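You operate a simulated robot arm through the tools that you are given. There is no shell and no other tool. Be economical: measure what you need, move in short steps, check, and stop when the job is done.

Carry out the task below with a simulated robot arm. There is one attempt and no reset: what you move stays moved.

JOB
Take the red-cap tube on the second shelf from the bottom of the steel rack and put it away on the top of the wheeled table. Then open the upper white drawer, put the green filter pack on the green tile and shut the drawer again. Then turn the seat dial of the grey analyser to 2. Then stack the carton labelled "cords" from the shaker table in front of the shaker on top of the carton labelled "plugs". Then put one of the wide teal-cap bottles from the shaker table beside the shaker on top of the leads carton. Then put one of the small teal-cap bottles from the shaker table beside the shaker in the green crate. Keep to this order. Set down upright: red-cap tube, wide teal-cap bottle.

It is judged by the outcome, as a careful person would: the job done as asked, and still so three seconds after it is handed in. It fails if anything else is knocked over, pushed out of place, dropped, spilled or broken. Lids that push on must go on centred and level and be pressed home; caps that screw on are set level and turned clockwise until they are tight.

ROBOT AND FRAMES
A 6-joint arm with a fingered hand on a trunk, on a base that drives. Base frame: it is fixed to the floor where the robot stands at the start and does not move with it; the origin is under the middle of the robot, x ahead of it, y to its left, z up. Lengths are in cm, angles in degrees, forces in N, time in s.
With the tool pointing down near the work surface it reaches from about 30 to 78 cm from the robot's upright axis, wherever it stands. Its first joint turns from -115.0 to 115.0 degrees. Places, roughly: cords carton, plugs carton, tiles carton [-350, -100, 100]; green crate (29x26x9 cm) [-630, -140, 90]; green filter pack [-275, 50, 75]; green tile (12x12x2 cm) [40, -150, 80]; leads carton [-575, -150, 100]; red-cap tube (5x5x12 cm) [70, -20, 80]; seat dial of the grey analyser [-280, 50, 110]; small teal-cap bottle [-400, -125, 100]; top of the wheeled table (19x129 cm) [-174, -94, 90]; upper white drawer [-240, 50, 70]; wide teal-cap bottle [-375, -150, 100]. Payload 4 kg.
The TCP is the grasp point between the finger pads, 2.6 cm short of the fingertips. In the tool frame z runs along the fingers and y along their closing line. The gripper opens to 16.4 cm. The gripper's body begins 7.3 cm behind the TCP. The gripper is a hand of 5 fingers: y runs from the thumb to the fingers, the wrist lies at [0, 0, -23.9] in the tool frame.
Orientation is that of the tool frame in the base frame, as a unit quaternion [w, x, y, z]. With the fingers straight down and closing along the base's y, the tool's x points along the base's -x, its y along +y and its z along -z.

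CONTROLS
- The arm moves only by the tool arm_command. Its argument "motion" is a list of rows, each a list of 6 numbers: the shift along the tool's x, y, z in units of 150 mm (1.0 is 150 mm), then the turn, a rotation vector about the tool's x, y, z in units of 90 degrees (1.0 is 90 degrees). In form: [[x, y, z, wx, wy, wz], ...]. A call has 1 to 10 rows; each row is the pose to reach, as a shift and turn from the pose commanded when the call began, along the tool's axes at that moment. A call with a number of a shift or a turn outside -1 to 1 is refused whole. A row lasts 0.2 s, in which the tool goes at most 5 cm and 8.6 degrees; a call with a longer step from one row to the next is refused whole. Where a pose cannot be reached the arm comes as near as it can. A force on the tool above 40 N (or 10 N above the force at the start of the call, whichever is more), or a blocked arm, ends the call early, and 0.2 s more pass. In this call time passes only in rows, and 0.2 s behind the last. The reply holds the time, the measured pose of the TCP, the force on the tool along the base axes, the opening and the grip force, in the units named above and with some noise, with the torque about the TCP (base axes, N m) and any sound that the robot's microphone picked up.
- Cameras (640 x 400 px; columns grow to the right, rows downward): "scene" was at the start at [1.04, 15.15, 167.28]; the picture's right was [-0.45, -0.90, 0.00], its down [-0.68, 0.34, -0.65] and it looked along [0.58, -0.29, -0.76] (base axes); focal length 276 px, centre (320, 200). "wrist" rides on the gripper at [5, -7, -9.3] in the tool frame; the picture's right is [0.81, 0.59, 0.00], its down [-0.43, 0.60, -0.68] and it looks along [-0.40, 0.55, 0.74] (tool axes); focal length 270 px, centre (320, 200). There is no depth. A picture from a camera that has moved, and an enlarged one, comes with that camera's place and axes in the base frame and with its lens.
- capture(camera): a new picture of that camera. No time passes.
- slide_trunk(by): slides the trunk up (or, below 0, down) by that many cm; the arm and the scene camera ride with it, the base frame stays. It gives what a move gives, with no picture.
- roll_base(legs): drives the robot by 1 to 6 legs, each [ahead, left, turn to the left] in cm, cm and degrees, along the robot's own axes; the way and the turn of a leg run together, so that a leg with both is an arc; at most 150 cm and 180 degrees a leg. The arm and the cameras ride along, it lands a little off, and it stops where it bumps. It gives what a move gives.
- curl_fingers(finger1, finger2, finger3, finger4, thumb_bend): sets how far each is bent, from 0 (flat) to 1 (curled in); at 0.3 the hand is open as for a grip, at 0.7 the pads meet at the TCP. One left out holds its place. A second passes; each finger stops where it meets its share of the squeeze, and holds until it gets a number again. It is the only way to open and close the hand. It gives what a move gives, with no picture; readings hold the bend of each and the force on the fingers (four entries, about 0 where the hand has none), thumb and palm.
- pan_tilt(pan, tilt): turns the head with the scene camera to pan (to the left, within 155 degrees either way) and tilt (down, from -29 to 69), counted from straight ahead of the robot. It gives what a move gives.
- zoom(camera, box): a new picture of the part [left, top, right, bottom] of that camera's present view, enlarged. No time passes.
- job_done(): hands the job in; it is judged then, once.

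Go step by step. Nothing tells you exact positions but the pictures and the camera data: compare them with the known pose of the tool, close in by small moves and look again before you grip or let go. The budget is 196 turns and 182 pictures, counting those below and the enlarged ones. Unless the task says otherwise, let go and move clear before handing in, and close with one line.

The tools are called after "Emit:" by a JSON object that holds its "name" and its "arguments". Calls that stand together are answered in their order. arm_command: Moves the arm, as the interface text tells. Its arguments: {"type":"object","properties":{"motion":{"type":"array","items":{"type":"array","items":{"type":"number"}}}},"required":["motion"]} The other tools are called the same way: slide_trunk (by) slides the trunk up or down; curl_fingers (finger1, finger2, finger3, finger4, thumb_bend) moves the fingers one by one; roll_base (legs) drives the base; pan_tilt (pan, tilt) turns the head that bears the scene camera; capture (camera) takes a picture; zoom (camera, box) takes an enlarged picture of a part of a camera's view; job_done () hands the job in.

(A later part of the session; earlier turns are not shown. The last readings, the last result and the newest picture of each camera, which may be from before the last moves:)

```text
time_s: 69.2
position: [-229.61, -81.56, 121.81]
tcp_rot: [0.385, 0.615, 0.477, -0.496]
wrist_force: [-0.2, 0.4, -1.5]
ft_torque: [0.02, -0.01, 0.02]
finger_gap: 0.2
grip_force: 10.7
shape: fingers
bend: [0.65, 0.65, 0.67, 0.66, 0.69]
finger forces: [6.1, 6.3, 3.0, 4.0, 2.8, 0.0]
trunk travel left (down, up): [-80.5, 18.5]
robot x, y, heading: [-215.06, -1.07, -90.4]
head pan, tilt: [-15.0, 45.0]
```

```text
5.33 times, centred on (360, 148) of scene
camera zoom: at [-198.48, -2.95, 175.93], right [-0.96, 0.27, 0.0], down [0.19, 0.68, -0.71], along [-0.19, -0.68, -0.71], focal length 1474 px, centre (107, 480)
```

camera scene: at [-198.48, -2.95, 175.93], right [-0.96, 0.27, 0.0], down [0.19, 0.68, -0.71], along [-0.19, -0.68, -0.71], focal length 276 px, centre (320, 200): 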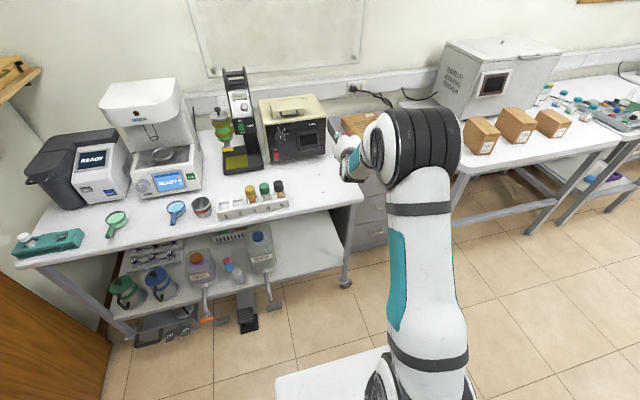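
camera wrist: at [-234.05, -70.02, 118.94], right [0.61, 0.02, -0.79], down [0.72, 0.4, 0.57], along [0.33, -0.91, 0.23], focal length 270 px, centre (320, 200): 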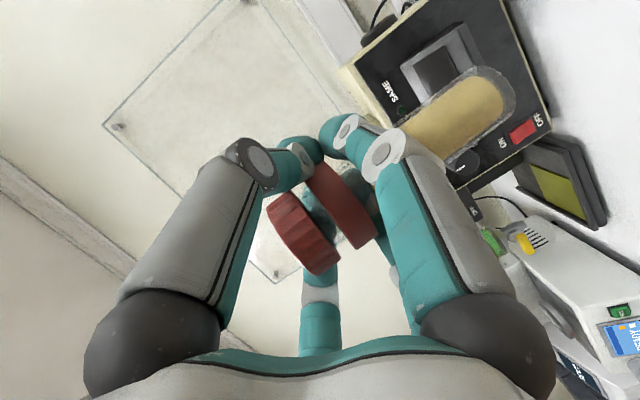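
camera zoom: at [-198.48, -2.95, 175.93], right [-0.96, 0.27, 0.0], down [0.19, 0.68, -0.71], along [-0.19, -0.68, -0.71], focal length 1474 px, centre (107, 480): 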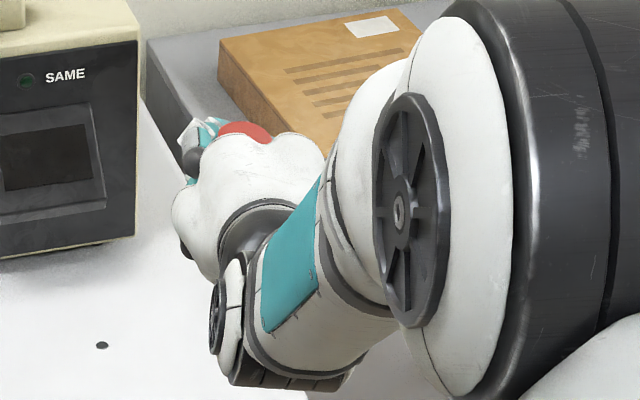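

The tube hangs close to vertical. I move it over the strip and lower with the trunk.

Emit:
{"name": "arm_command", "arguments": {"motion": [[-0.05, 0.1, 0.25, 0, 0, 0], [-0.1, 0.2, 0.49, 0, 0, 0], [-0.16, 0.295, 0.733, 0, 0, 0]]}}

Emit:
{"name": "slide_trunk", "arguments": {"by": -19}}

Emit:
{"name": "capture", "arguments": {"camera": "wrist"}}

Emit:
{"name": "capture", "arguments": {"camera": "scene"}}

```text
time_s: 70.0
position: [-228.31, -93.77, 121.79]
tcp_rot: [0.385, 0.615, 0.478, -0.495]
wrist_force: [0.2, -0.2, -1.1]
ft_torque: [-0.01, 0.01, -0.04]
finger_gap: 0.2
grip_force: 11.1
shape: fingers
bend: [0.65, 0.65, 0.67, 0.66, 0.69]
finger forces: [6.2, 6.4, 2.9, 4.0, 2.9, 0.0]
trunk travel left (down, up): [-80.5, 18.5]
robot x, y, heading: [-215.08, -1.27, -90.5]
head pan, tilt: [-15.0, 45.0]
```

```text
time_s: 72.1
position: [-228.23, -93.54, 102.96]
tcp_rot: [0.385, 0.615, 0.477, -0.496]
wrist_force: [-0.4, -0.3, 0.5]
ft_torque: [0.02, 0.02, 0.05]
finger_gap: 0.2
grip_force: 11.5
shape: fingers
bend: [0.65, 0.65, 0.67, 0.66, 0.69]
finger forces: [6.1, 6.4, 3.1, 4.1, 2.7, 0.1]
trunk travel left (down, up): [-61.5, 37.5]
robot x, y, heading: [-214.53, -0.98, -90.7]
head pan, tilt: [-15.0, 45.0]
```

```text
148 pictures are left
camera wrist: at [-232.7, -81.99, 100.04], right [0.61, 0.02, -0.79], down [0.72, 0.4, 0.57], along [0.33, -0.91, 0.23], focal length 270 px, centre (320, 200)
```

wrist: 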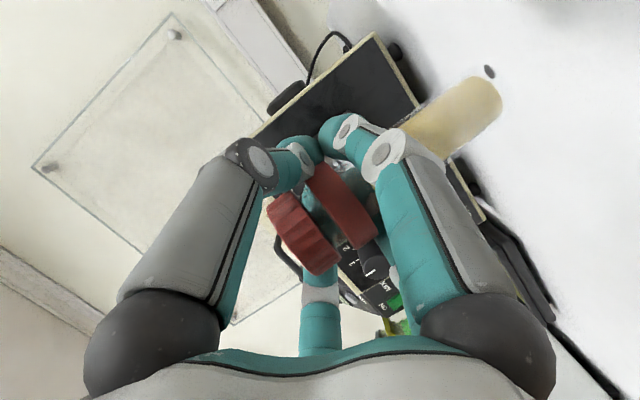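

```text
147 pictures are left
camera scene: at [-198.48, -2.94, 156.93], right [-0.96, 0.27, 0.0], down [0.19, 0.68, -0.71], along [-0.19, -0.68, -0.71], focal length 276 px, centre (320, 200)
```

scene: 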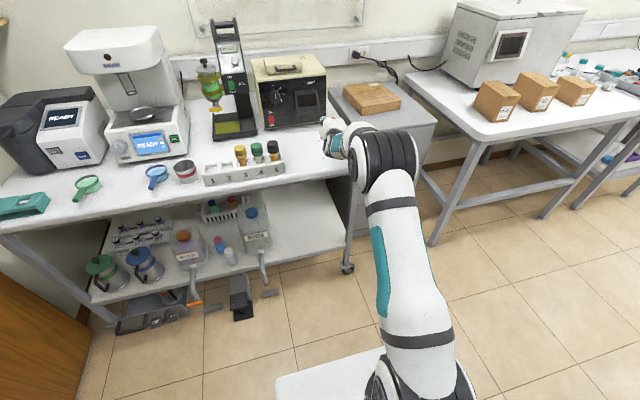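

The tube is above the table; I lower in small steps, watching the force.

Emit:
{"name": "arm_command", "arguments": {"motion": [[0.065, 0, 0.014, 0, 0, 0], [0.13, 0, 0.028, 0, 0, 0], [0.19, 0, 0.041, 0, 0, 0]]}}

Emit:
{"name": "arm_command", "arguments": {"motion": [[0.03, 0, 0.007, 0, 0, 0]]}}

Emit:
{"name": "capture", "arguments": {"camera": "wrist"}}

```text
time_s: 72.9
position: [-228.49, -93.52, 99.94]
tcp_rot: [0.386, 0.615, 0.478, -0.495]
wrist_force: [0.3, 0.8, -0.7]
ft_torque: [-0.03, 0.03, -0.03]
finger_gap: 0.18
grip_force: 10.7
shape: fingers
bend: [0.65, 0.65, 0.67, 0.66, 0.69]
finger forces: [6.0, 6.3, 3.0, 4.0, 2.7, 0.1]
trunk travel left (down, up): [-61.5, 37.5]
robot x, y, heading: [-215.06, -1.14, -90.2]
head pan, tilt: [-15.0, 45.0]
```

```text
time_s: 73.3
position: [-228.3, -93.57, 99.59]
tcp_rot: [0.386, 0.615, 0.478, -0.495]
wrist_force: [-0.8, 0.3, 0.1]
ft_torque: [-0.02, 0.02, 0.01]
finger_gap: 0.18
grip_force: 11.3
shape: fingers
bend: [0.65, 0.65, 0.67, 0.66, 0.69]
finger forces: [6.1, 6.3, 3.0, 4.1, 2.7, 0.1]
trunk travel left (down, up): [-61.5, 37.5]
robot x, y, heading: [-214.89, -0.84, -90.4]
head pan, tilt: [-15.0, 45.0]
```

```text
146 pictures are left
camera wrist: at [-232.75, -81.92, 96.58], right [0.61, 0.02, -0.79], down [0.72, 0.4, 0.57], along [0.33, -0.91, 0.23], focal length 270 px, centre (320, 200)
```

wrist: 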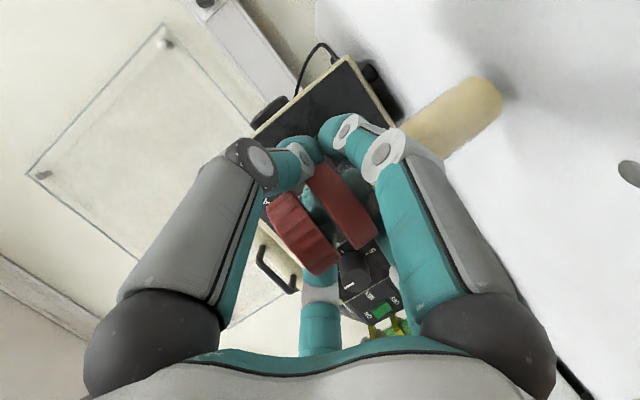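

Still free; continuing in half-centimetre steps.

Emit:
{"name": "arm_command", "arguments": {"motion": [[0.03, 0, 0.007, 0, 0, 0]]}}

Emit:
{"name": "arm_command", "arguments": {"motion": [[0.03, 0, 0.007, 0, 0, 0]]}}

Emit:
{"name": "arm_command", "arguments": {"motion": [[0.03, 0, 0.007, 0, 0, 0]]}}

```text
time_s: 73.7
position: [-228.26, -93.53, 99.26]
tcp_rot: [0.386, 0.615, 0.475, -0.497]
wrist_force: [-0.8, 0.8, 5.1]
ft_torque: [-0.01, -0.03, 0.02]
finger_gap: 0.17
grip_force: 12.4
shape: fingers
bend: [0.65, 0.65, 0.67, 0.66, 0.69]
finger forces: [6.3, 6.5, 3.5, 5.7, 3.0, 0.0]
trunk travel left (down, up): [-61.5, 37.5]
robot x, y, heading: [-215.23, -1.16, -90.2]
head pan, tilt: [-15.0, 45.0]
```

```text
time_s: 74.1
position: [-228.33, -93.51, 99.13]
tcp_rot: [0.387, 0.614, 0.475, -0.498]
wrist_force: [-1.9, 1.0, 14.1]
ft_torque: [-0.02, 0.02, 0.03]
finger_gap: 0.0
grip_force: 14.5
shape: fingers
bend: [0.66, 0.66, 0.67, 0.65, 0.69]
finger forces: [6.5, 7.0, 4.2, 6.9, 4.3, 0.0]
trunk travel left (down, up): [-61.5, 37.5]
robot x, y, heading: [-215.26, -1.11, -90.3]
head pan, tilt: [-15.0, 45.0]
```

```text
time_s: 74.5
position: [-228.46, -93.53, 98.82]
tcp_rot: [0.388, 0.613, 0.474, -0.499]
wrist_force: [-2.4, -0.6, 24.3]
ft_torque: [-0.14, -0.01, -0.01]
finger_gap: 0.01
grip_force: 17.5
shape: fingers
bend: [0.67, 0.66, 0.67, 0.64, 0.69]
finger forces: [7.6, 7.7, 4.9, 8.4, 6.2, 0.0]
trunk travel left (down, up): [-61.5, 37.5]
robot x, y, heading: [-214.84, -1.06, -90.2]
head pan, tilt: [-15.0, 45.0]
```

Contact was at z ≈ 99.3; I ease back the extra push and check before releasing.

Emit:
{"name": "arm_command", "arguments": {"motion": [[-0.06, 0, -0.013, 0, 0, 0]]}}

Emit:
{"name": "capture", "arguments": {"camera": "wrist"}}

```text
time_s: 74.9
position: [-228.43, -93.59, 98.96]
tcp_rot: [0.384, 0.616, 0.478, -0.495]
wrist_force: [-1.8, -0.2, 10.4]
ft_torque: [-0.12, 0.01, 0.02]
finger_gap: 0.01
grip_force: 14.9
shape: fingers
bend: [0.67, 0.66, 0.67, 0.65, 0.69]
finger forces: [7.8, 7.5, 4.0, 6.0, 4.6, 0.0]
trunk travel left (down, up): [-61.5, 37.5]
robot x, y, heading: [-215.11, -0.99, -90.2]
head pan, tilt: [-15.0, 45.0]
```

```text
145 pictures are left
camera wrist: at [-232.71, -81.83, 96.12], right [0.61, 0.02, -0.79], down [0.72, 0.4, 0.57], along [0.33, -0.91, 0.23], focal length 270 px, centre (320, 200)
```

wrist: 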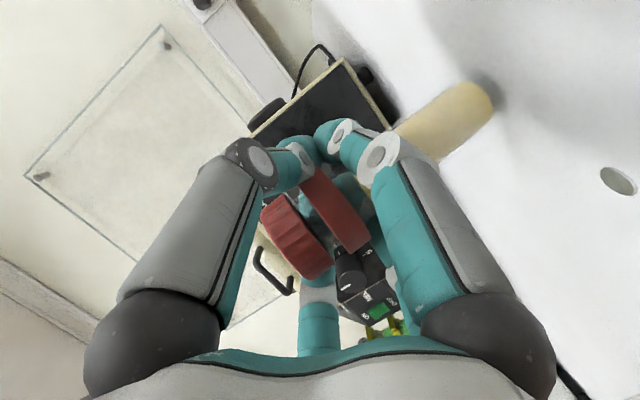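

The tube stands upright on the table. I relax the last push and open the hand evenly.

Emit:
{"name": "arm_command", "arguments": {"motion": [[-0.025, 0, -0.005, 0, 0, 0]]}}

Emit:
{"name": "curl_fingers", "arguments": {"finger1": 0.58, "finger2": 0.58, "finger3": 0.58, "finger4": 0.58, "thumb_bend": 0.6}}

Emit:
{"name": "capture", "arguments": {"camera": "wrist"}}

```text
time_s: 75.3
position: [-228.24, -93.53, 99.21]
tcp_rot: [0.384, 0.616, 0.478, -0.494]
wrist_force: [0.1, 0.6, 0.3]
ft_torque: [0.06, 0.01, 0.0]
finger_gap: 0.02
grip_force: 12.4
shape: fingers
bend: [0.66, 0.66, 0.67, 0.66, 0.69]
finger forces: [7.1, 7.0, 4.0, 5.0, 3.1, 0.0]
trunk travel left (down, up): [-61.5, 37.5]
robot x, y, heading: [-215.61, -1.1, -90.6]
head pan, tilt: [-15.0, 45.0]
```

```text
time_s: 76.3
position: [-228.4, -93.7, 99.39]
tcp_rot: [0.386, 0.614, 0.477, -0.496]
wrist_force: [0.6, 0.8, -0.3]
ft_torque: [-0.03, -0.01, 0.01]
finger_gap: 2.17
grip_force: 0.3
shape: fingers
bend: [0.57, 0.57, 0.57, 0.57, 0.6]
finger forces: [0.3, 0.3, 0.0, 0.1, 0.0, 0.0]
trunk travel left (down, up): [-61.5, 37.5]
robot x, y, heading: [-214.88, -0.94, -90.3]
head pan, tilt: [-15.0, 45.0]
```

```text
144 pictures are left
camera wrist: at [-232.72, -82.07, 96.59], right [0.61, 0.02, -0.79], down [0.72, 0.4, 0.57], along [0.33, -0.91, 0.23], focal length 270 px, centre (320, 200)
```

wrist: 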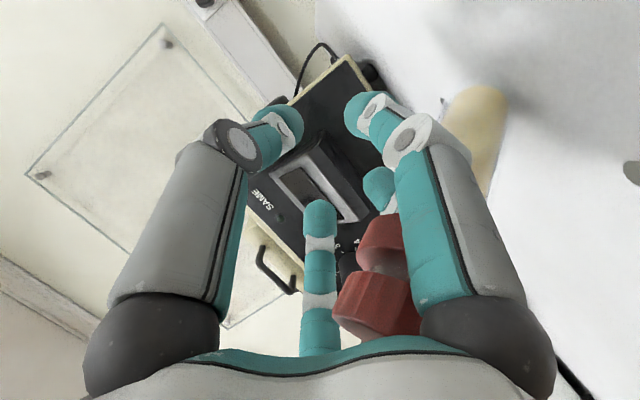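

The tube seems to have leaned toward the palm on release. I'll look closer before doing anything.

Emit:
{"name": "zoom", "arguments": {"camera": "scene", "box": [290, 90, 390, 152]}}

Emit:
{"name": "zoom", "arguments": {"camera": "wrist", "box": [240, 60, 560, 360]}}

```text
6.40 times, centred on (340, 121) of scene
camera zoom: at [-198.48, -2.95, 156.93], right [-0.96, 0.27, 0.0], down [0.19, 0.68, -0.71], along [-0.19, -0.68, -0.71], focal length 1768 px, centre (192, 706)
```

zoom: 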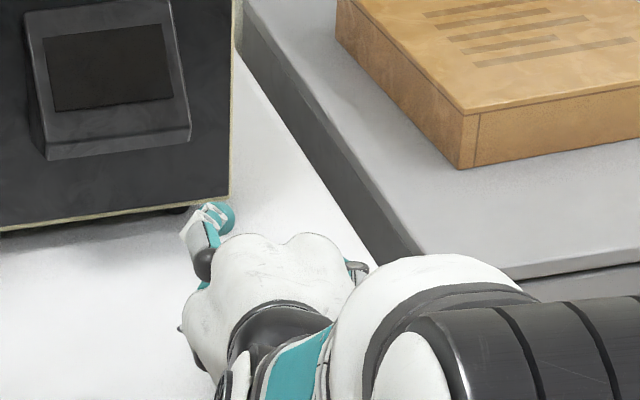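

```text
1.33 times, centred on (400, 210) of wrist
camera zoom: at [-232.72, -82.07, 96.59], right [0.61, 0.02, -0.79], down [0.72, 0.4, 0.57], along [0.33, -0.91, 0.23], focal length 360 px, centre (213, 187)
```

zoom: 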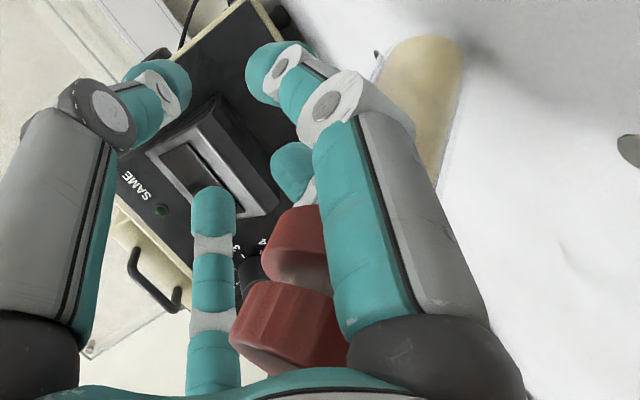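

The tube leans on the right-hand finger, its foot still in place. Closing gently again should stand it back up; I'll close in steps.

Emit:
{"name": "curl_fingers", "arguments": {"finger1": 0.64, "finger2": 0.64, "finger3": 0.64, "finger4": 0.64, "thumb_bend": 0.64}}

Emit:
{"name": "capture", "arguments": {"camera": "wrist"}}

```text
time_s: 77.3
position: [-228.43, -93.63, 99.52]
tcp_rot: [0.386, 0.615, 0.477, -0.495]
wrist_force: [0.5, 0.0, 0.1]
ft_torque: [-0.05, 0.03, 0.01]
finger_gap: 0.82
grip_force: 2.4
shape: fingers
bend: [0.63, 0.63, 0.64, 0.64, 0.64]
finger forces: [2.4, 2.5, 0.0, 0.1, 0.0, 0.0]
trunk travel left (down, up): [-61.5, 37.5]
robot x, y, heading: [-214.95, -0.93, -90.4]
head pan, tilt: [-15.0, 45.0]
```

```text
141 pictures are left
camera wrist: at [-232.72, -82.07, 96.6], right [0.61, 0.02, -0.79], down [0.72, 0.4, 0.57], along [0.33, -0.91, 0.23], focal length 270 px, centre (320, 200)
```

wrist: 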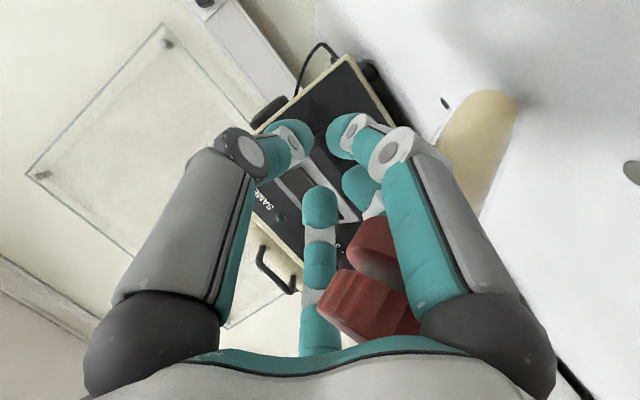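

The tube is tilted ~26° with its foot forward, lying between the fingers. I'll grip it as it is; then I can pitch the hand to bring it vertical.

Emit:
{"name": "curl_fingers", "arguments": {"finger1": 0.7, "finger2": 0.7, "finger3": 0.7, "finger4": 0.7, "thumb_bend": 0.72}}

Emit:
{"name": "capture", "arguments": {"camera": "wrist"}}

```text
time_s: 78.3
position: [-228.4, -93.7, 99.49]
tcp_rot: [0.387, 0.614, 0.478, -0.496]
wrist_force: [-0.9, -0.3, -1.0]
ft_torque: [-0.03, 0.02, 0.03]
finger_gap: 0.0
grip_force: 9.6
shape: fingers
bend: [0.67, 0.67, 0.68, 0.68, 0.69]
finger forces: [9.4, 9.7, 0.0, 0.0, 0.0, 0.0]
trunk travel left (down, up): [-61.5, 37.5]
robot x, y, heading: [-215.07, -0.87, -90.4]
head pan, tilt: [-15.0, 45.0]
```

```text
140 pictures are left
camera wrist: at [-232.72, -82.07, 96.6], right [0.61, 0.02, -0.79], down [0.72, 0.4, 0.57], along [0.33, -0.91, 0.23], focal length 270 px, centre (320, 200)
```

wrist: 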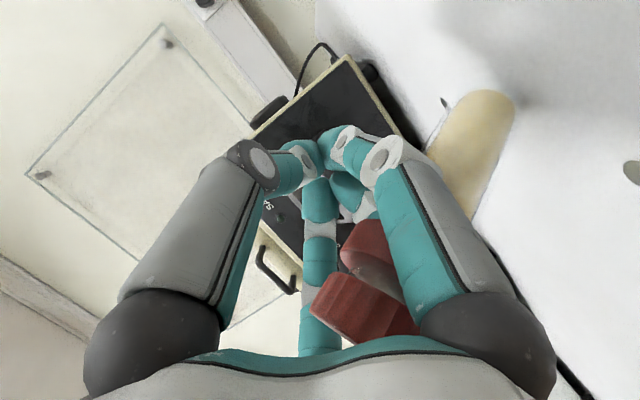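

The tube is pinched firmly between fingers 1 and 2 (9.5 N each). I lift slightly to see whether it holds.

Emit:
{"name": "arm_command", "arguments": {"motion": [[-0.1, 0, -0.021, 0, 0, 0], [-0.2, 0, -0.042, 0, 0, 0]]}}

Emit:
{"name": "capture", "arguments": {"camera": "wrist"}}

```text
time_s: 78.9
position: [-228.44, -93.82, 102.48]
tcp_rot: [0.386, 0.615, 0.478, -0.495]
wrist_force: [0.4, 0.4, -0.6]
ft_torque: [-0.04, 0.04, -0.01]
finger_gap: 0.0
grip_force: 9.8
shape: fingers
bend: [0.67, 0.67, 0.68, 0.68, 0.69]
finger forces: [9.4, 9.6, 0.0, 0.0, 0.0, 0.1]
trunk travel left (down, up): [-61.5, 37.5]
robot x, y, heading: [-215.11, -1.27, -90.3]
head pan, tilt: [-15.0, 45.0]
```

```text
139 pictures are left
camera wrist: at [-232.71, -82.14, 99.56], right [0.61, 0.02, -0.79], down [0.72, 0.4, 0.57], along [0.33, -0.91, 0.23], focal length 270 px, centre (320, 200)
```

wrist: 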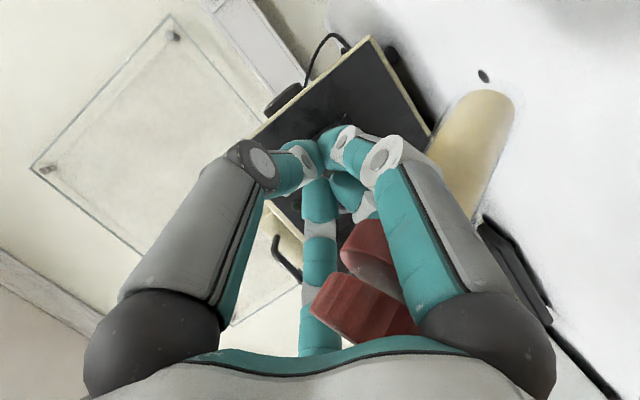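

It holds. I estimate a 25° tilt (foot toward the wall and right); I rotate the hand to bring the tube vertical, rising a little.

Emit:
{"name": "arm_command", "arguments": {"motion": [[-0.1, 0, 0, -0.0065, 0.0625, 0.03], [-0.2, 0, -0.02, -0.013, 0.125, 0.059], [-0.2, 0, -0.02, -0.02, 0.19, 0.089], [-0.2, 0, -0.02, -0.026, 0.25, 0.118]]}}

Emit:
{"name": "capture", "arguments": {"camera": "wrist"}}

Emit:
{"name": "zoom", "arguments": {"camera": "scene", "box": [260, 60, 420, 160]}}

```text
time_s: 79.9
position: [-228.41, -93.03, 104.7]
tcp_rot: [0.358, 0.697, 0.489, -0.383]
wrist_force: [-1.1, 0.2, -1.1]
ft_torque: [-0.03, -0.02, 0.01]
finger_gap: 0.01
grip_force: 9.5
shape: fingers
bend: [0.67, 0.67, 0.68, 0.68, 0.69]
finger forces: [9.5, 9.5, 0.0, 0.0, 0.0, 0.1]
out of reach, approached as far as the arm can: row 3, 4
trunk travel left (down, up): [-61.5, 37.5]
robot x, y, heading: [-215.17, -0.87, -90.6]
head pan, tilt: [-15.0, 45.0]
```

```text
138 pictures are left
camera wrist: at [-232.41, -80.86, 103.59], right [0.75, 0.17, -0.64], down [0.59, 0.26, 0.76], along [0.3, -0.95, 0.09], focal length 270 px, centre (320, 200)
```

wrist: 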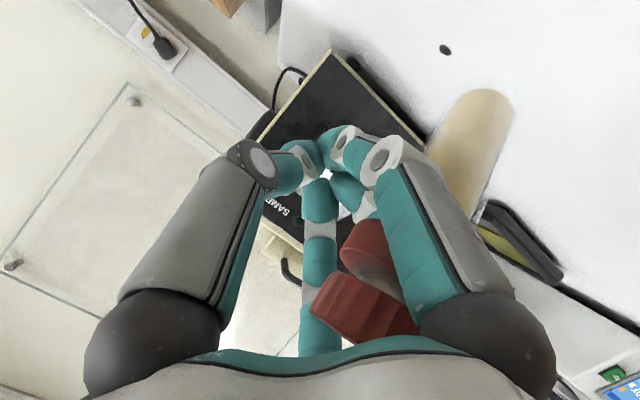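

```text
4.00 times, centred on (340, 110) of scene
camera zoom: at [-198.48, -2.98, 156.93], right [-0.96, 0.27, 0.0], down [0.19, 0.68, -0.71], along [-0.19, -0.68, -0.71], focal length 1105 px, centre (240, 560)
```

zoom: 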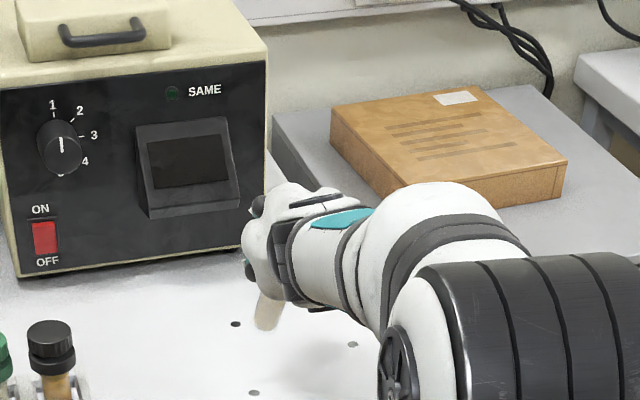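

Remaining tilt is about 9° and the arm is at its reach limit; I pull 6 cm nearer and finish the rotation.

Emit:
{"name": "arm_command", "arguments": {"motion": [[0.08, -0.053, -0.175, 0, 0, 0], [0.163, -0.106, -0.35, -0.003, 0.048, 0.019], [0.163, -0.106, -0.35, -0.006, 0.096, 0.038]]}}

Emit:
{"name": "capture", "arguments": {"camera": "wrist"}}

Emit:
{"name": "zoom", "arguments": {"camera": "scene", "box": [260, 60, 420, 160]}}

```text
time_s: 80.7
position: [-228.07, -86.77, 104.43]
tcp_rot: [0.354, 0.718, 0.497, -0.336]
wrist_force: [0.3, -0.1, -0.2]
ft_torque: [-0.04, 0.02, 0.0]
finger_gap: 0.0
grip_force: 9.6
shape: fingers
bend: [0.67, 0.67, 0.68, 0.68, 0.69]
finger forces: [9.3, 9.4, 0.0, 0.0, 0.0, 0.0]
out of reach, approached as far as the arm can: row 3
trunk travel left (down, up): [-61.5, 37.5]
robot x, y, heading: [-215.0, -0.76, -90.4]
head pan, tilt: [-15.0, 45.0]
```

```text
136 pictures are left
camera wrist: at [-232.08, -74.68, 104.08], right [0.79, 0.23, -0.57], down [0.54, 0.21, 0.82], along [0.31, -0.95, 0.04], focal length 270 px, centre (320, 200)
```

wrist: 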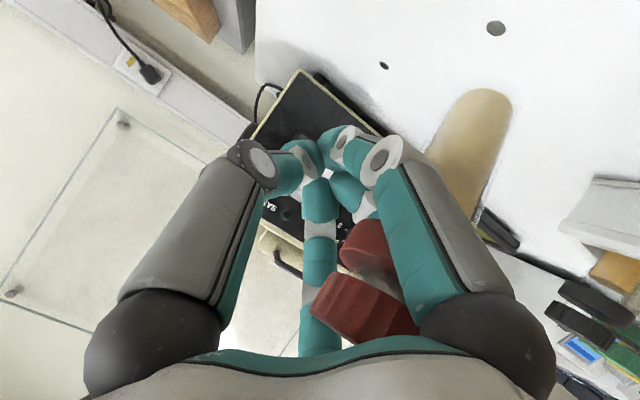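

```text
4.00 times, centred on (340, 110) of scene
camera zoom: at [-198.48, -2.97, 156.93], right [-0.96, 0.27, 0.0], down [0.19, 0.68, -0.71], along [-0.19, -0.68, -0.71], focal length 1105 px, centre (240, 560)
```

zoom: 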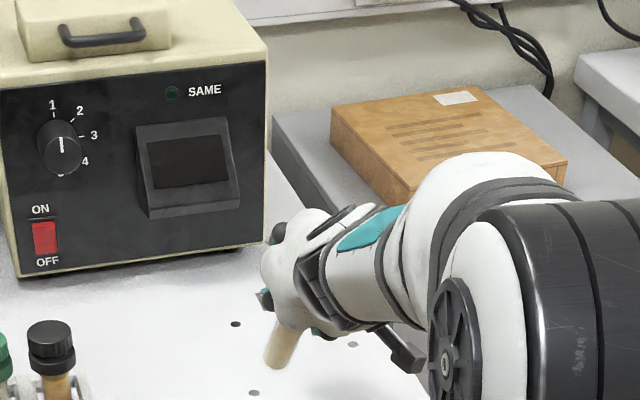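

I'll zoom more on the visible foot of the tube to gauge its lean.

Emit:
{"name": "zoom", "arguments": {"camera": "scene", "box": [315, 110, 347, 160]}}

Emit:
{"name": "zoom", "arguments": {"camera": "wrist", "box": [280, 60, 540, 360]}}

```text
8.00 times, centred on (331, 135) of scene
camera zoom: at [-198.48, -2.97, 156.93], right [-0.96, 0.27, 0.0], down [0.19, 0.68, -0.71], along [-0.19, -0.68, -0.71], focal length 2210 px, centre (232, 720)
```

zoom: 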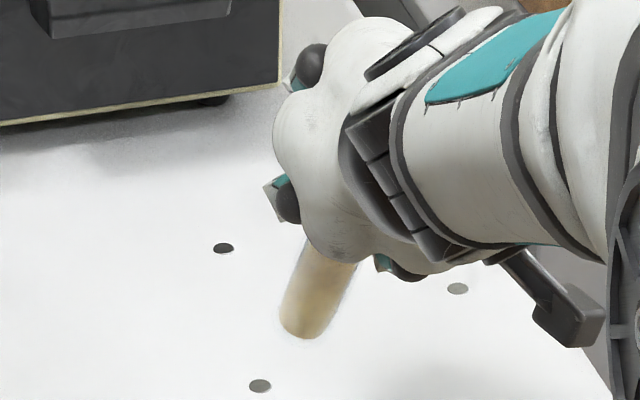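

```text
1.33 times, centred on (410, 210) of wrist
camera zoom: at [-232.08, -74.68, 104.08], right [0.79, 0.23, -0.57], down [0.54, 0.21, 0.82], along [0.31, -0.95, 0.04], focal length 360 px, centre (200, 187)
```

zoom: 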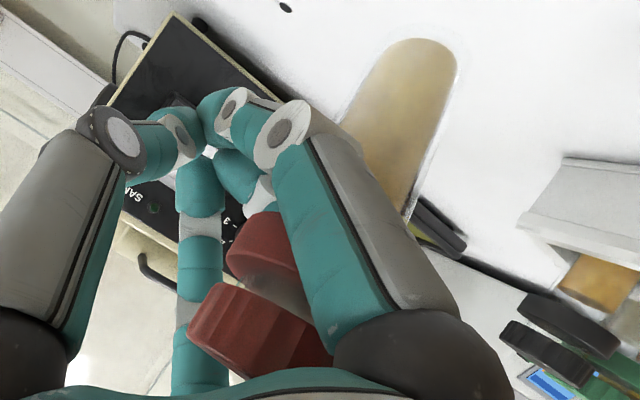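

Combining both views, the foot still leans about 20° away from me. I retract a further 8 cm, then rotate more.

Emit:
{"name": "arm_command", "arguments": {"motion": [[0.07, -0.057, -0.26, 0, 0, 0], [0.143, -0.114, -0.52, 0, 0, 0], [0.143, -0.114, -0.52, 0.035, 0.056, -0.037], [0.143, -0.114, -0.52, 0.07, 0.112, -0.074], [0.143, -0.114, -0.52, 0.106, 0.169, -0.112]]}}

Emit:
{"name": "capture", "arguments": {"camera": "wrist"}}

Emit:
{"name": "zoom", "arguments": {"camera": "scene", "box": [290, 100, 390, 162]}}

```text
time_s: 82.1
position: [-224.47, -78.89, 105.96]
tcp_rot: [0.267, 0.806, 0.481, -0.216]
wrist_force: [0.3, -0.2, -0.9]
ft_torque: [-0.06, 0.04, -0.02]
finger_gap: 0.0
grip_force: 9.2
shape: fingers
bend: [0.67, 0.67, 0.68, 0.68, 0.69]
finger forces: [9.3, 9.2, 0.0, 0.0, 0.0, 0.0]
out of reach, approached as far as the arm can: row 1, 2, 3, 4
trunk travel left (down, up): [-61.5, 37.5]
robot x, y, heading: [-214.69, -1.03, -90.5]
head pan, tilt: [-15.0, 45.0]
stopped in row 5: the arm was blocked; the commanded pose is now the measured one
```

```text
132 pictures are left
camera wrist: at [-227.79, -66.82, 108.53], right [0.88, 0.3, -0.36], down [0.4, -0.09, 0.91], along [0.25, -0.95, -0.2], focal length 270 px, centre (320, 200)
```

wrist: 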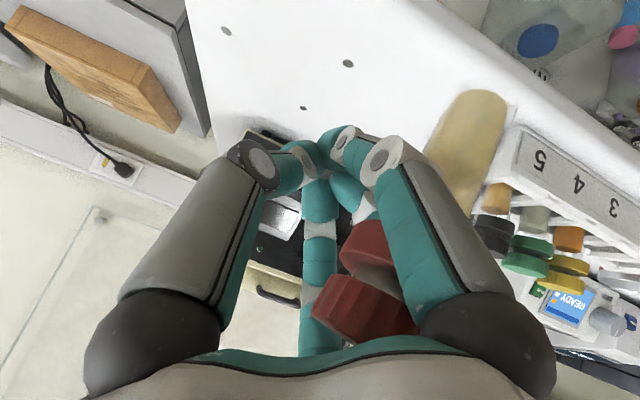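

```text
6.40 times, centred on (340, 131) of scene
camera zoom: at [-198.47, -2.94, 156.93], right [-0.96, 0.27, 0.0], down [0.19, 0.68, -0.71], along [-0.19, -0.68, -0.71], focal length 1768 px, centre (192, 642)
```

zoom: 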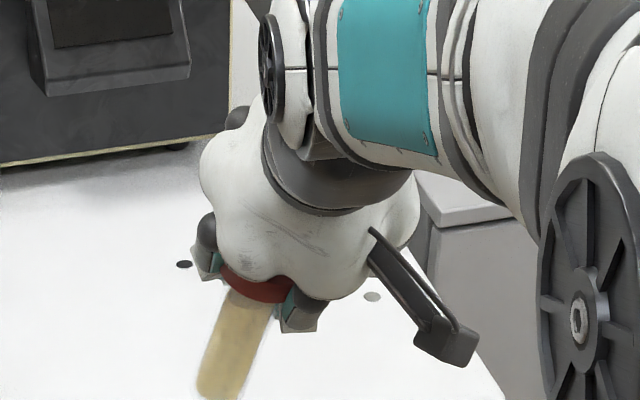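

Now the foot leans only ~15° to the left (+x). One more rotation to fix that.

Emit:
{"name": "arm_command", "arguments": {"motion": [[0, 0, -0.05, 0.05, -0.042, -0.052], [0, 0, -0.05, 0.1, -0.085, -0.104]]}}

Emit:
{"name": "capture", "arguments": {"camera": "wrist"}}

Emit:
{"name": "zoom", "arguments": {"camera": "scene", "box": [290, 100, 390, 162]}}

```text
time_s: 82.7
position: [-224.42, -78.42, 106.56]
tcp_rot: [0.217, 0.766, 0.508, -0.329]
wrist_force: [0.0, -0.8, -1.3]
ft_torque: [-0.02, 0.03, 0.02]
finger_gap: 0.0
grip_force: 9.3
shape: fingers
bend: [0.67, 0.67, 0.68, 0.68, 0.69]
finger forces: [9.1, 9.3, 0.0, 0.0, 0.0, 0.1]
trunk travel left (down, up): [-61.5, 37.5]
robot x, y, heading: [-215.43, -0.98, -90.4]
head pan, tilt: [-15.0, 45.0]
```

```text
130 pictures are left
camera wrist: at [-226.97, -66.24, 109.42], right [0.76, 0.29, -0.59], down [0.62, -0.06, 0.78], along [0.19, -0.96, -0.22], focal length 270 px, centre (320, 200)
```

wrist: 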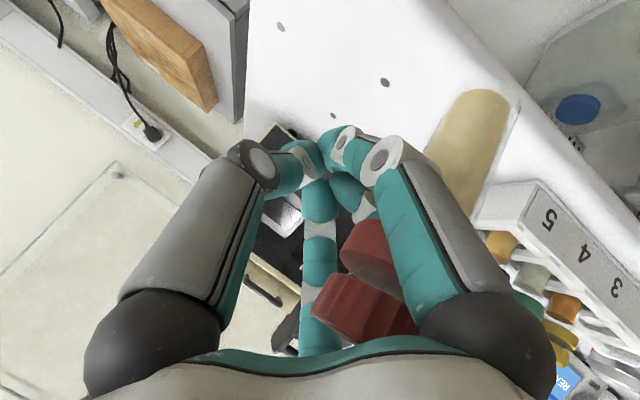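

```text
6.40 times, centred on (340, 131) of scene
camera zoom: at [-198.45, -2.96, 156.93], right [-0.96, 0.27, 0.0], down [0.19, 0.68, -0.71], along [-0.19, -0.68, -0.71], focal length 1768 px, centre (192, 642)
```

zoom: 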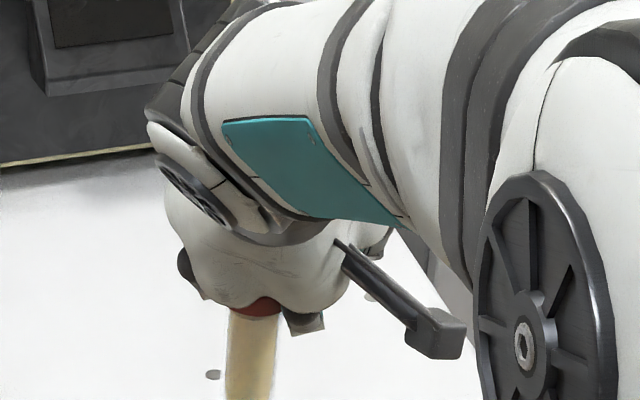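

The tube is now within ~3° of vertical. I drive forward 16 cm and a bit right to bring its foot over the free strip.

Emit:
{"name": "roll_base", "arguments": {"legs": [[16, -5, 0]]}}

Emit:
{"name": "capture", "arguments": {"camera": "wrist"}}

Emit:
{"name": "capture", "arguments": {"camera": "scene"}}

```text
time_s: 84.1
position: [-229.54, -94.05, 106.65]
tcp_rot: [0.217, 0.766, 0.509, -0.327]
wrist_force: [0.7, 0.6, -0.1]
ft_torque: [-0.01, 0.03, -0.01]
finger_gap: 0.0
grip_force: 9.6
shape: fingers
bend: [0.67, 0.67, 0.68, 0.68, 0.69]
finger forces: [9.0, 9.3, 0.0, 0.0, 0.0, 0.1]
trunk travel left (down, up): [-61.5, 37.5]
robot x, y, heading: [-220.32, -16.58, -90.3]
head pan, tilt: [-15.0, 45.0]
```

```text
128 pictures are left
camera wrist: at [-232.13, -82.0, 109.35], right [0.76, 0.29, -0.58], down [0.62, -0.06, 0.78], along [0.19, -0.96, -0.22], focal length 270 px, centre (320, 200)
```

wrist: 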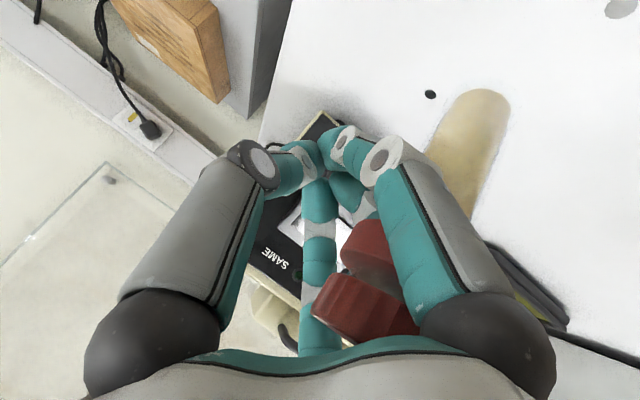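

```text
127 pictures are left
camera scene: at [-203.61, -18.74, 156.93], right [-0.96, 0.27, 0.0], down [0.19, 0.68, -0.71], along [-0.19, -0.68, -0.71], focal length 276 px, centre (320, 200)
```

scene: 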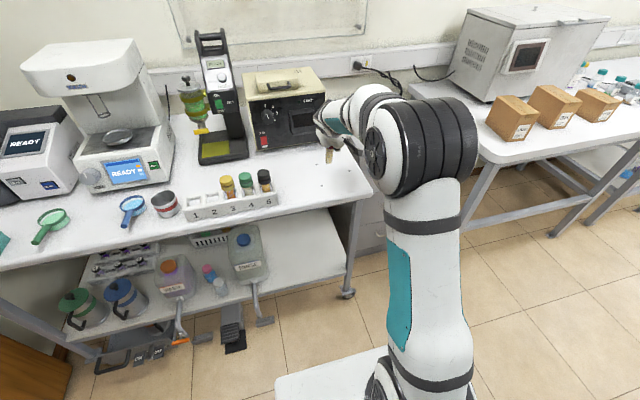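

Foot is over the strip, about 9 cm up. Lowering with the trunk, then fine steps.

Emit:
{"name": "slide_trunk", "arguments": {"by": -6}}

Emit:
{"name": "zoom", "arguments": {"camera": "scene", "box": [280, 85, 380, 148]}}

Emit:
{"name": "capture", "arguments": {"camera": "wrist"}}

```text
time_s: 85.1
position: [-229.45, -94.06, 100.5]
tcp_rot: [0.216, 0.767, 0.508, -0.327]
wrist_force: [0.9, 0.8, -0.8]
ft_torque: [-0.02, 0.07, 0.02]
finger_gap: 0.0
grip_force: 9.4
shape: fingers
bend: [0.67, 0.67, 0.68, 0.68, 0.69]
finger forces: [9.1, 9.2, 0.0, 0.0, 0.0, 0.2]
trunk travel left (down, up): [-55.5, 43.5]
robot x, y, heading: [-220.32, -16.67, -90.3]
head pan, tilt: [-15.0, 45.0]
```

```text
6.35 times, centred on (330, 116) of scene
camera zoom: at [-203.59, -18.62, 150.93], right [-0.96, 0.27, 0.0], down [0.19, 0.68, -0.71], along [-0.19, -0.68, -0.71], focal length 1754 px, centre (256, 730)
```

zoom: 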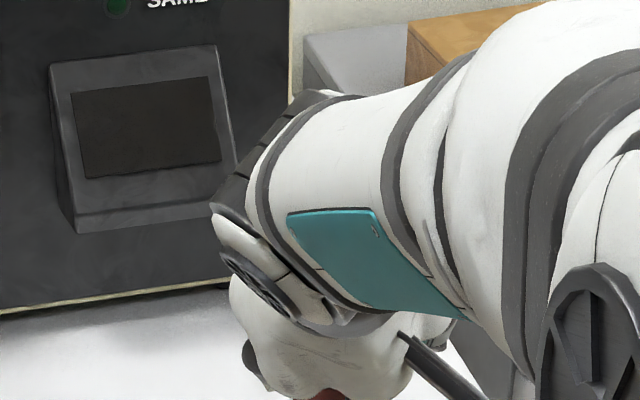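

```text
125 pictures are left
camera wrist: at [-232.11, -81.92, 103.41], right [0.76, 0.29, -0.59], down [0.62, -0.06, 0.78], along [0.19, -0.96, -0.22], focal length 270 px, centre (320, 200)
```

wrist: 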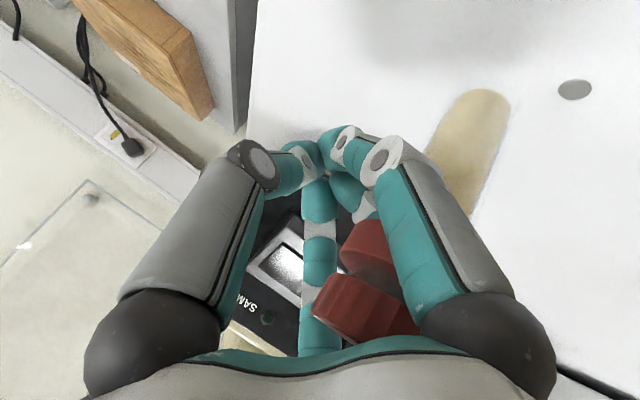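

Fine lowering now.

Emit:
{"name": "arm_command", "arguments": {"motion": [[0.048, 0, 0.046, 0, 0, 0]]}}

Emit:
{"name": "arm_command", "arguments": {"motion": [[0.024, 0, 0.023, 0, 0, 0]]}}

Emit:
{"name": "arm_command", "arguments": {"motion": [[0.024, 0, 0.023, 0, 0, 0]]}}

```text
time_s: 85.5
position: [-229.54, -94.09, 99.44]
tcp_rot: [0.217, 0.766, 0.509, -0.327]
wrist_force: [-0.8, 0.1, -1.0]
ft_torque: [-0.03, 0.04, 0.01]
finger_gap: 0.0
grip_force: 9.0
shape: fingers
bend: [0.67, 0.67, 0.68, 0.68, 0.69]
finger forces: [9.2, 9.4, 0.0, 0.0, 0.1, 0.2]
trunk travel left (down, up): [-55.5, 43.5]
robot x, y, heading: [-220.34, -16.7, -90.5]
head pan, tilt: [-15.0, 45.0]
```

```text
time_s: 85.9
position: [-229.62, -93.98, 98.93]
tcp_rot: [0.216, 0.766, 0.509, -0.327]
wrist_force: [0.3, -0.6, -0.9]
ft_torque: [-0.05, 0.0, 0.01]
finger_gap: 0.01
grip_force: 9.5
shape: fingers
bend: [0.67, 0.67, 0.68, 0.68, 0.69]
finger forces: [9.1, 9.3, 0.0, 0.0, 0.0, 0.1]
trunk travel left (down, up): [-55.5, 43.5]
robot x, y, heading: [-220.17, -16.57, -90.2]
head pan, tilt: [-15.0, 45.0]
```

```text
time_s: 86.3
position: [-229.43, -94.17, 98.44]
tcp_rot: [0.216, 0.766, 0.508, -0.328]
wrist_force: [-0.5, 0.2, -0.9]
ft_torque: [-0.05, 0.04, 0.01]
finger_gap: 0.01
grip_force: 8.8
shape: fingers
bend: [0.67, 0.67, 0.68, 0.68, 0.69]
finger forces: [9.1, 9.3, 0.0, 0.1, 0.0, 0.0]
trunk travel left (down, up): [-55.5, 43.5]
robot x, y, heading: [-220.29, -16.85, -90.4]
head pan, tilt: [-15.0, 45.0]
```

Emit:
{"name": "arm_command", "arguments": {"motion": [[0.024, 0, 0.023, 0, 0, 0]]}}

Emit:
{"name": "arm_command", "arguments": {"motion": [[0.024, 0, 0.023, 0, 0, 0]]}}

Emit:
{"name": "capture", "arguments": {"camera": "wrist"}}

```text
time_s: 86.7
position: [-229.53, -94.13, 97.88]
tcp_rot: [0.216, 0.766, 0.509, -0.327]
wrist_force: [-1.1, 0.2, 0.1]
ft_torque: [-0.03, 0.03, -0.01]
finger_gap: 0.0
grip_force: 9.5
shape: fingers
bend: [0.67, 0.67, 0.68, 0.68, 0.69]
finger forces: [9.2, 9.3, 0.0, 0.0, 0.0, 0.1]
trunk travel left (down, up): [-55.5, 43.5]
robot x, y, heading: [-220.34, -16.72, -90.2]
head pan, tilt: [-15.0, 45.0]
```

```text
time_s: 87.1
position: [-229.5, -94.14, 97.78]
tcp_rot: [0.217, 0.766, 0.509, -0.328]
wrist_force: [1.0, 0.0, 3.8]
ft_torque: [0.17, -0.13, -0.03]
finger_gap: 0.0
grip_force: 8.9
shape: fingers
bend: [0.67, 0.67, 0.68, 0.68, 0.69]
finger forces: [7.9, 9.7, 0.0, 0.0, 0.0, 0.3]
trunk travel left (down, up): [-55.5, 43.5]
robot x, y, heading: [-220.22, -16.86, -90.3]
head pan, tilt: [-15.0, 45.0]
```

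```text
124 pictures are left
camera wrist: at [-232.08, -82.01, 100.55], right [0.76, 0.29, -0.59], down [0.62, -0.05, 0.78], along [0.19, -0.96, -0.22], focal length 270 px, centre (320, 200)
```

wrist: 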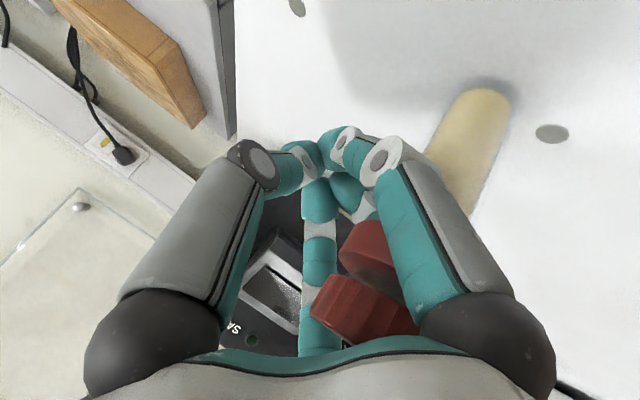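

Foot touches (3.8 N). I first open the non-gripping digits, then ease the two gripping ones.

Emit:
{"name": "curl_fingers", "arguments": {"finger3": 0.5, "finger4": 0.5, "thumb_bend": 0.5}}

Emit:
{"name": "curl_fingers", "arguments": {"finger1": 0.64, "finger2": 0.64}}

Emit:
{"name": "capture", "arguments": {"camera": "wrist"}}

```text
time_s: 88.1
position: [-229.52, -94.16, 97.63]
tcp_rot: [0.217, 0.766, 0.509, -0.328]
wrist_force: [0.2, -0.5, 4.7]
ft_torque: [0.18, -0.14, -0.03]
finger_gap: 2.89
grip_force: 9.1
shape: fingers
bend: [0.69, 0.68, 0.5, 0.5, 0.5]
finger forces: [8.1, 10.1, 0.0, 0.1, 0.0, 0.4]
trunk travel left (down, up): [-55.5, 43.5]
robot x, y, heading: [-220.17, -16.65, -90.3]
head pan, tilt: [-15.0, 45.0]
```

```text
time_s: 89.1
position: [-229.51, -94.13, 97.5]
tcp_rot: [0.216, 0.767, 0.509, -0.327]
wrist_force: [-0.3, -0.2, 1.8]
ft_torque: [0.11, -0.08, 0.02]
finger_gap: 3.09
grip_force: 3.0
shape: fingers
bend: [0.64, 0.64, 0.5, 0.5, 0.5]
finger forces: [1.4, 2.4, 0.0, 0.0, 0.0, 1.3]
trunk travel left (down, up): [-55.5, 43.5]
robot x, y, heading: [-220.05, -16.61, -90.1]
head pan, tilt: [-15.0, 45.0]
```

```text
123 pictures are left
camera wrist: at [-232.09, -81.99, 100.44], right [0.76, 0.29, -0.59], down [0.62, -0.06, 0.78], along [0.19, -0.96, -0.22], focal length 270 px, centre (320, 200)
```

wrist: 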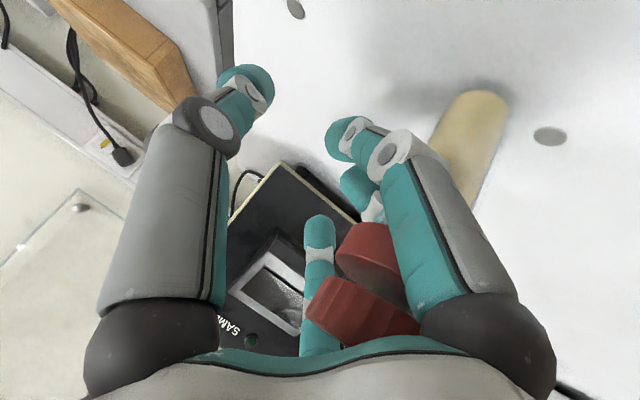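

The cap top touches the palm lightly. I open fingers 1 and 2 a bit more and look again.

Emit:
{"name": "curl_fingers", "arguments": {"finger1": 0.6, "finger2": 0.6}}

Emit:
{"name": "capture", "arguments": {"camera": "wrist"}}

```text
time_s: 90.1
position: [-229.54, -94.13, 97.54]
tcp_rot: [0.216, 0.766, 0.508, -0.328]
wrist_force: [0.8, -0.6, 1.0]
ft_torque: [0.07, -0.08, 0.0]
finger_gap: 3.25
grip_force: 0.7
shape: fingers
bend: [0.6, 0.6, 0.5, 0.5, 0.5]
finger forces: [0.0, 0.5, 0.1, 0.0, 0.0, 1.1]
trunk travel left (down, up): [-55.5, 43.5]
robot x, y, heading: [-220.26, -16.49, -90.2]
head pan, tilt: [-15.0, 45.0]
```

```text
122 pictures are left
camera wrist: at [-232.09, -82.0, 100.45], right [0.76, 0.29, -0.59], down [0.62, -0.06, 0.78], along [0.19, -0.96, -0.22], focal length 270 px, centre (320, 200)
```

wrist: 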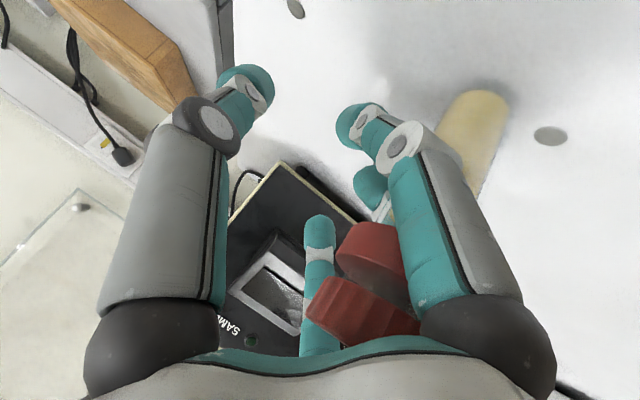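

Tube stays put. I open the rest to 0.45 and ease the palm off slightly.

Emit:
{"name": "curl_fingers", "arguments": {"finger1": 0.5, "finger2": 0.5}}

Emit:
{"name": "arm_command", "arguments": {"motion": [[0, 0, -0.04, 0, 0, 0]]}}

Emit:
{"name": "capture", "arguments": {"camera": "wrist"}}

Emit:
{"name": "zoom", "arguments": {"camera": "scene", "box": [280, 85, 380, 148]}}

```text
time_s: 91.1
position: [-229.51, -94.19, 97.54]
tcp_rot: [0.217, 0.766, 0.51, -0.326]
wrist_force: [0.1, -0.4, 0.6]
ft_torque: [0.08, -0.06, 0.02]
finger_gap: 4.15
grip_force: 0.6
shape: fingers
bend: [0.5, 0.5, 0.5, 0.5, 0.5]
finger forces: [0.0, 0.1, 0.0, 0.0, 0.0, 1.1]
trunk travel left (down, up): [-55.5, 43.5]
robot x, y, heading: [-220.15, -16.84, -90.2]
head pan, tilt: [-15.0, 45.0]
```

```text
time_s: 91.5
position: [-229.28, -93.5, 97.99]
tcp_rot: [0.216, 0.766, 0.508, -0.328]
wrist_force: [-0.6, -0.3, -0.4]
ft_torque: [0.0, -0.02, 0.01]
finger_gap: 4.18
grip_force: 0.1
shape: fingers
bend: [0.5, 0.5, 0.5, 0.5, 0.5]
finger forces: [0.0, 0.0, 0.0, 0.0, 0.0, 0.0]
trunk travel left (down, up): [-55.5, 43.5]
robot x, y, heading: [-219.97, -16.85, -90.5]
head pan, tilt: [-15.0, 45.0]
```

```text
121 pictures are left
camera wrist: at [-231.94, -81.59, 100.84], right [0.76, 0.29, -0.59], down [0.62, -0.06, 0.78], along [0.19, -0.96, -0.22], focal length 270 px, centre (320, 200)
```

wrist: 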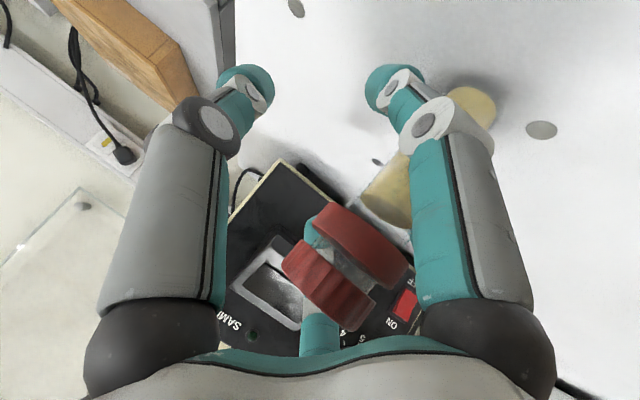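

```text
6.35 times, centred on (330, 116) of scene
camera zoom: at [-203.58, -18.61, 150.93], right [-0.96, 0.27, 0.0], down [0.19, 0.68, -0.71], along [-0.19, -0.68, -0.71], focal length 1754 px, centre (256, 730)
```

zoom: 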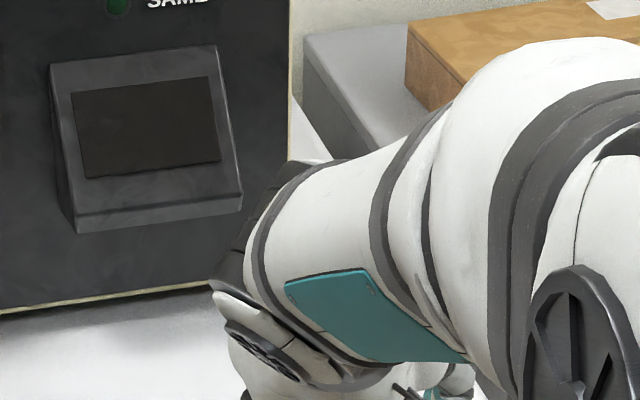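

Tube stands free, no contact. I back off 1.5 cm, open wide, and check before withdrawing.

Emit:
{"name": "arm_command", "arguments": {"motion": [[0, 0, -0.08, 0, 0, 0]]}}

Emit:
{"name": "curl_fingers", "arguments": {"finger1": 0.35, "finger2": 0.35, "finger3": 0.35, "finger4": 0.35, "thumb_bend": 0.35}}

Emit:
{"name": "capture", "arguments": {"camera": "wrist"}}

```text
time_s: 91.9
position: [-228.93, -92.92, 98.8]
tcp_rot: [0.217, 0.766, 0.509, -0.327]
wrist_force: [0.4, 0.2, -0.8]
ft_torque: [0.01, 0.01, -0.04]
finger_gap: 4.19
grip_force: 0.0
shape: fingers
bend: [0.5, 0.5, 0.5, 0.5, 0.5]
finger forces: [0.0, 0.0, 0.1, 0.0, 0.0, 0.0]
trunk travel left (down, up): [-55.5, 43.5]
robot x, y, heading: [-219.85, -16.6, -90.3]
head pan, tilt: [-15.0, 45.0]
```

```text
time_s: 92.9
position: [-228.98, -93.03, 98.71]
tcp_rot: [0.217, 0.766, 0.509, -0.327]
wrist_force: [0.3, 0.2, -0.3]
ft_torque: [-0.01, -0.01, -0.01]
finger_gap: 7.86
grip_force: 0.0
shape: fingers
bend: [0.35, 0.35, 0.35, 0.35, 0.35]
finger forces: [0.0, 0.1, 0.0, 0.0, 0.1, 0.0]
trunk travel left (down, up): [-55.5, 43.5]
robot x, y, heading: [-220.03, -16.76, -90.3]
head pan, tilt: [-15.0, 45.0]
```

```text
119 pictures are left
camera wrist: at [-231.56, -80.85, 101.63], right [0.76, 0.29, -0.59], down [0.62, -0.06, 0.78], along [0.19, -0.96, -0.22], focal length 270 px, centre (320, 200)
```

wrist: 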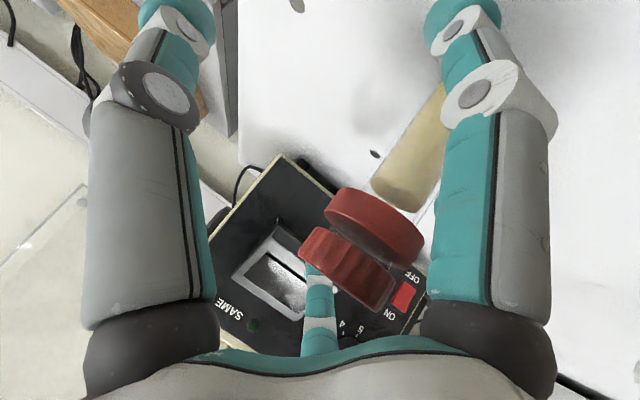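

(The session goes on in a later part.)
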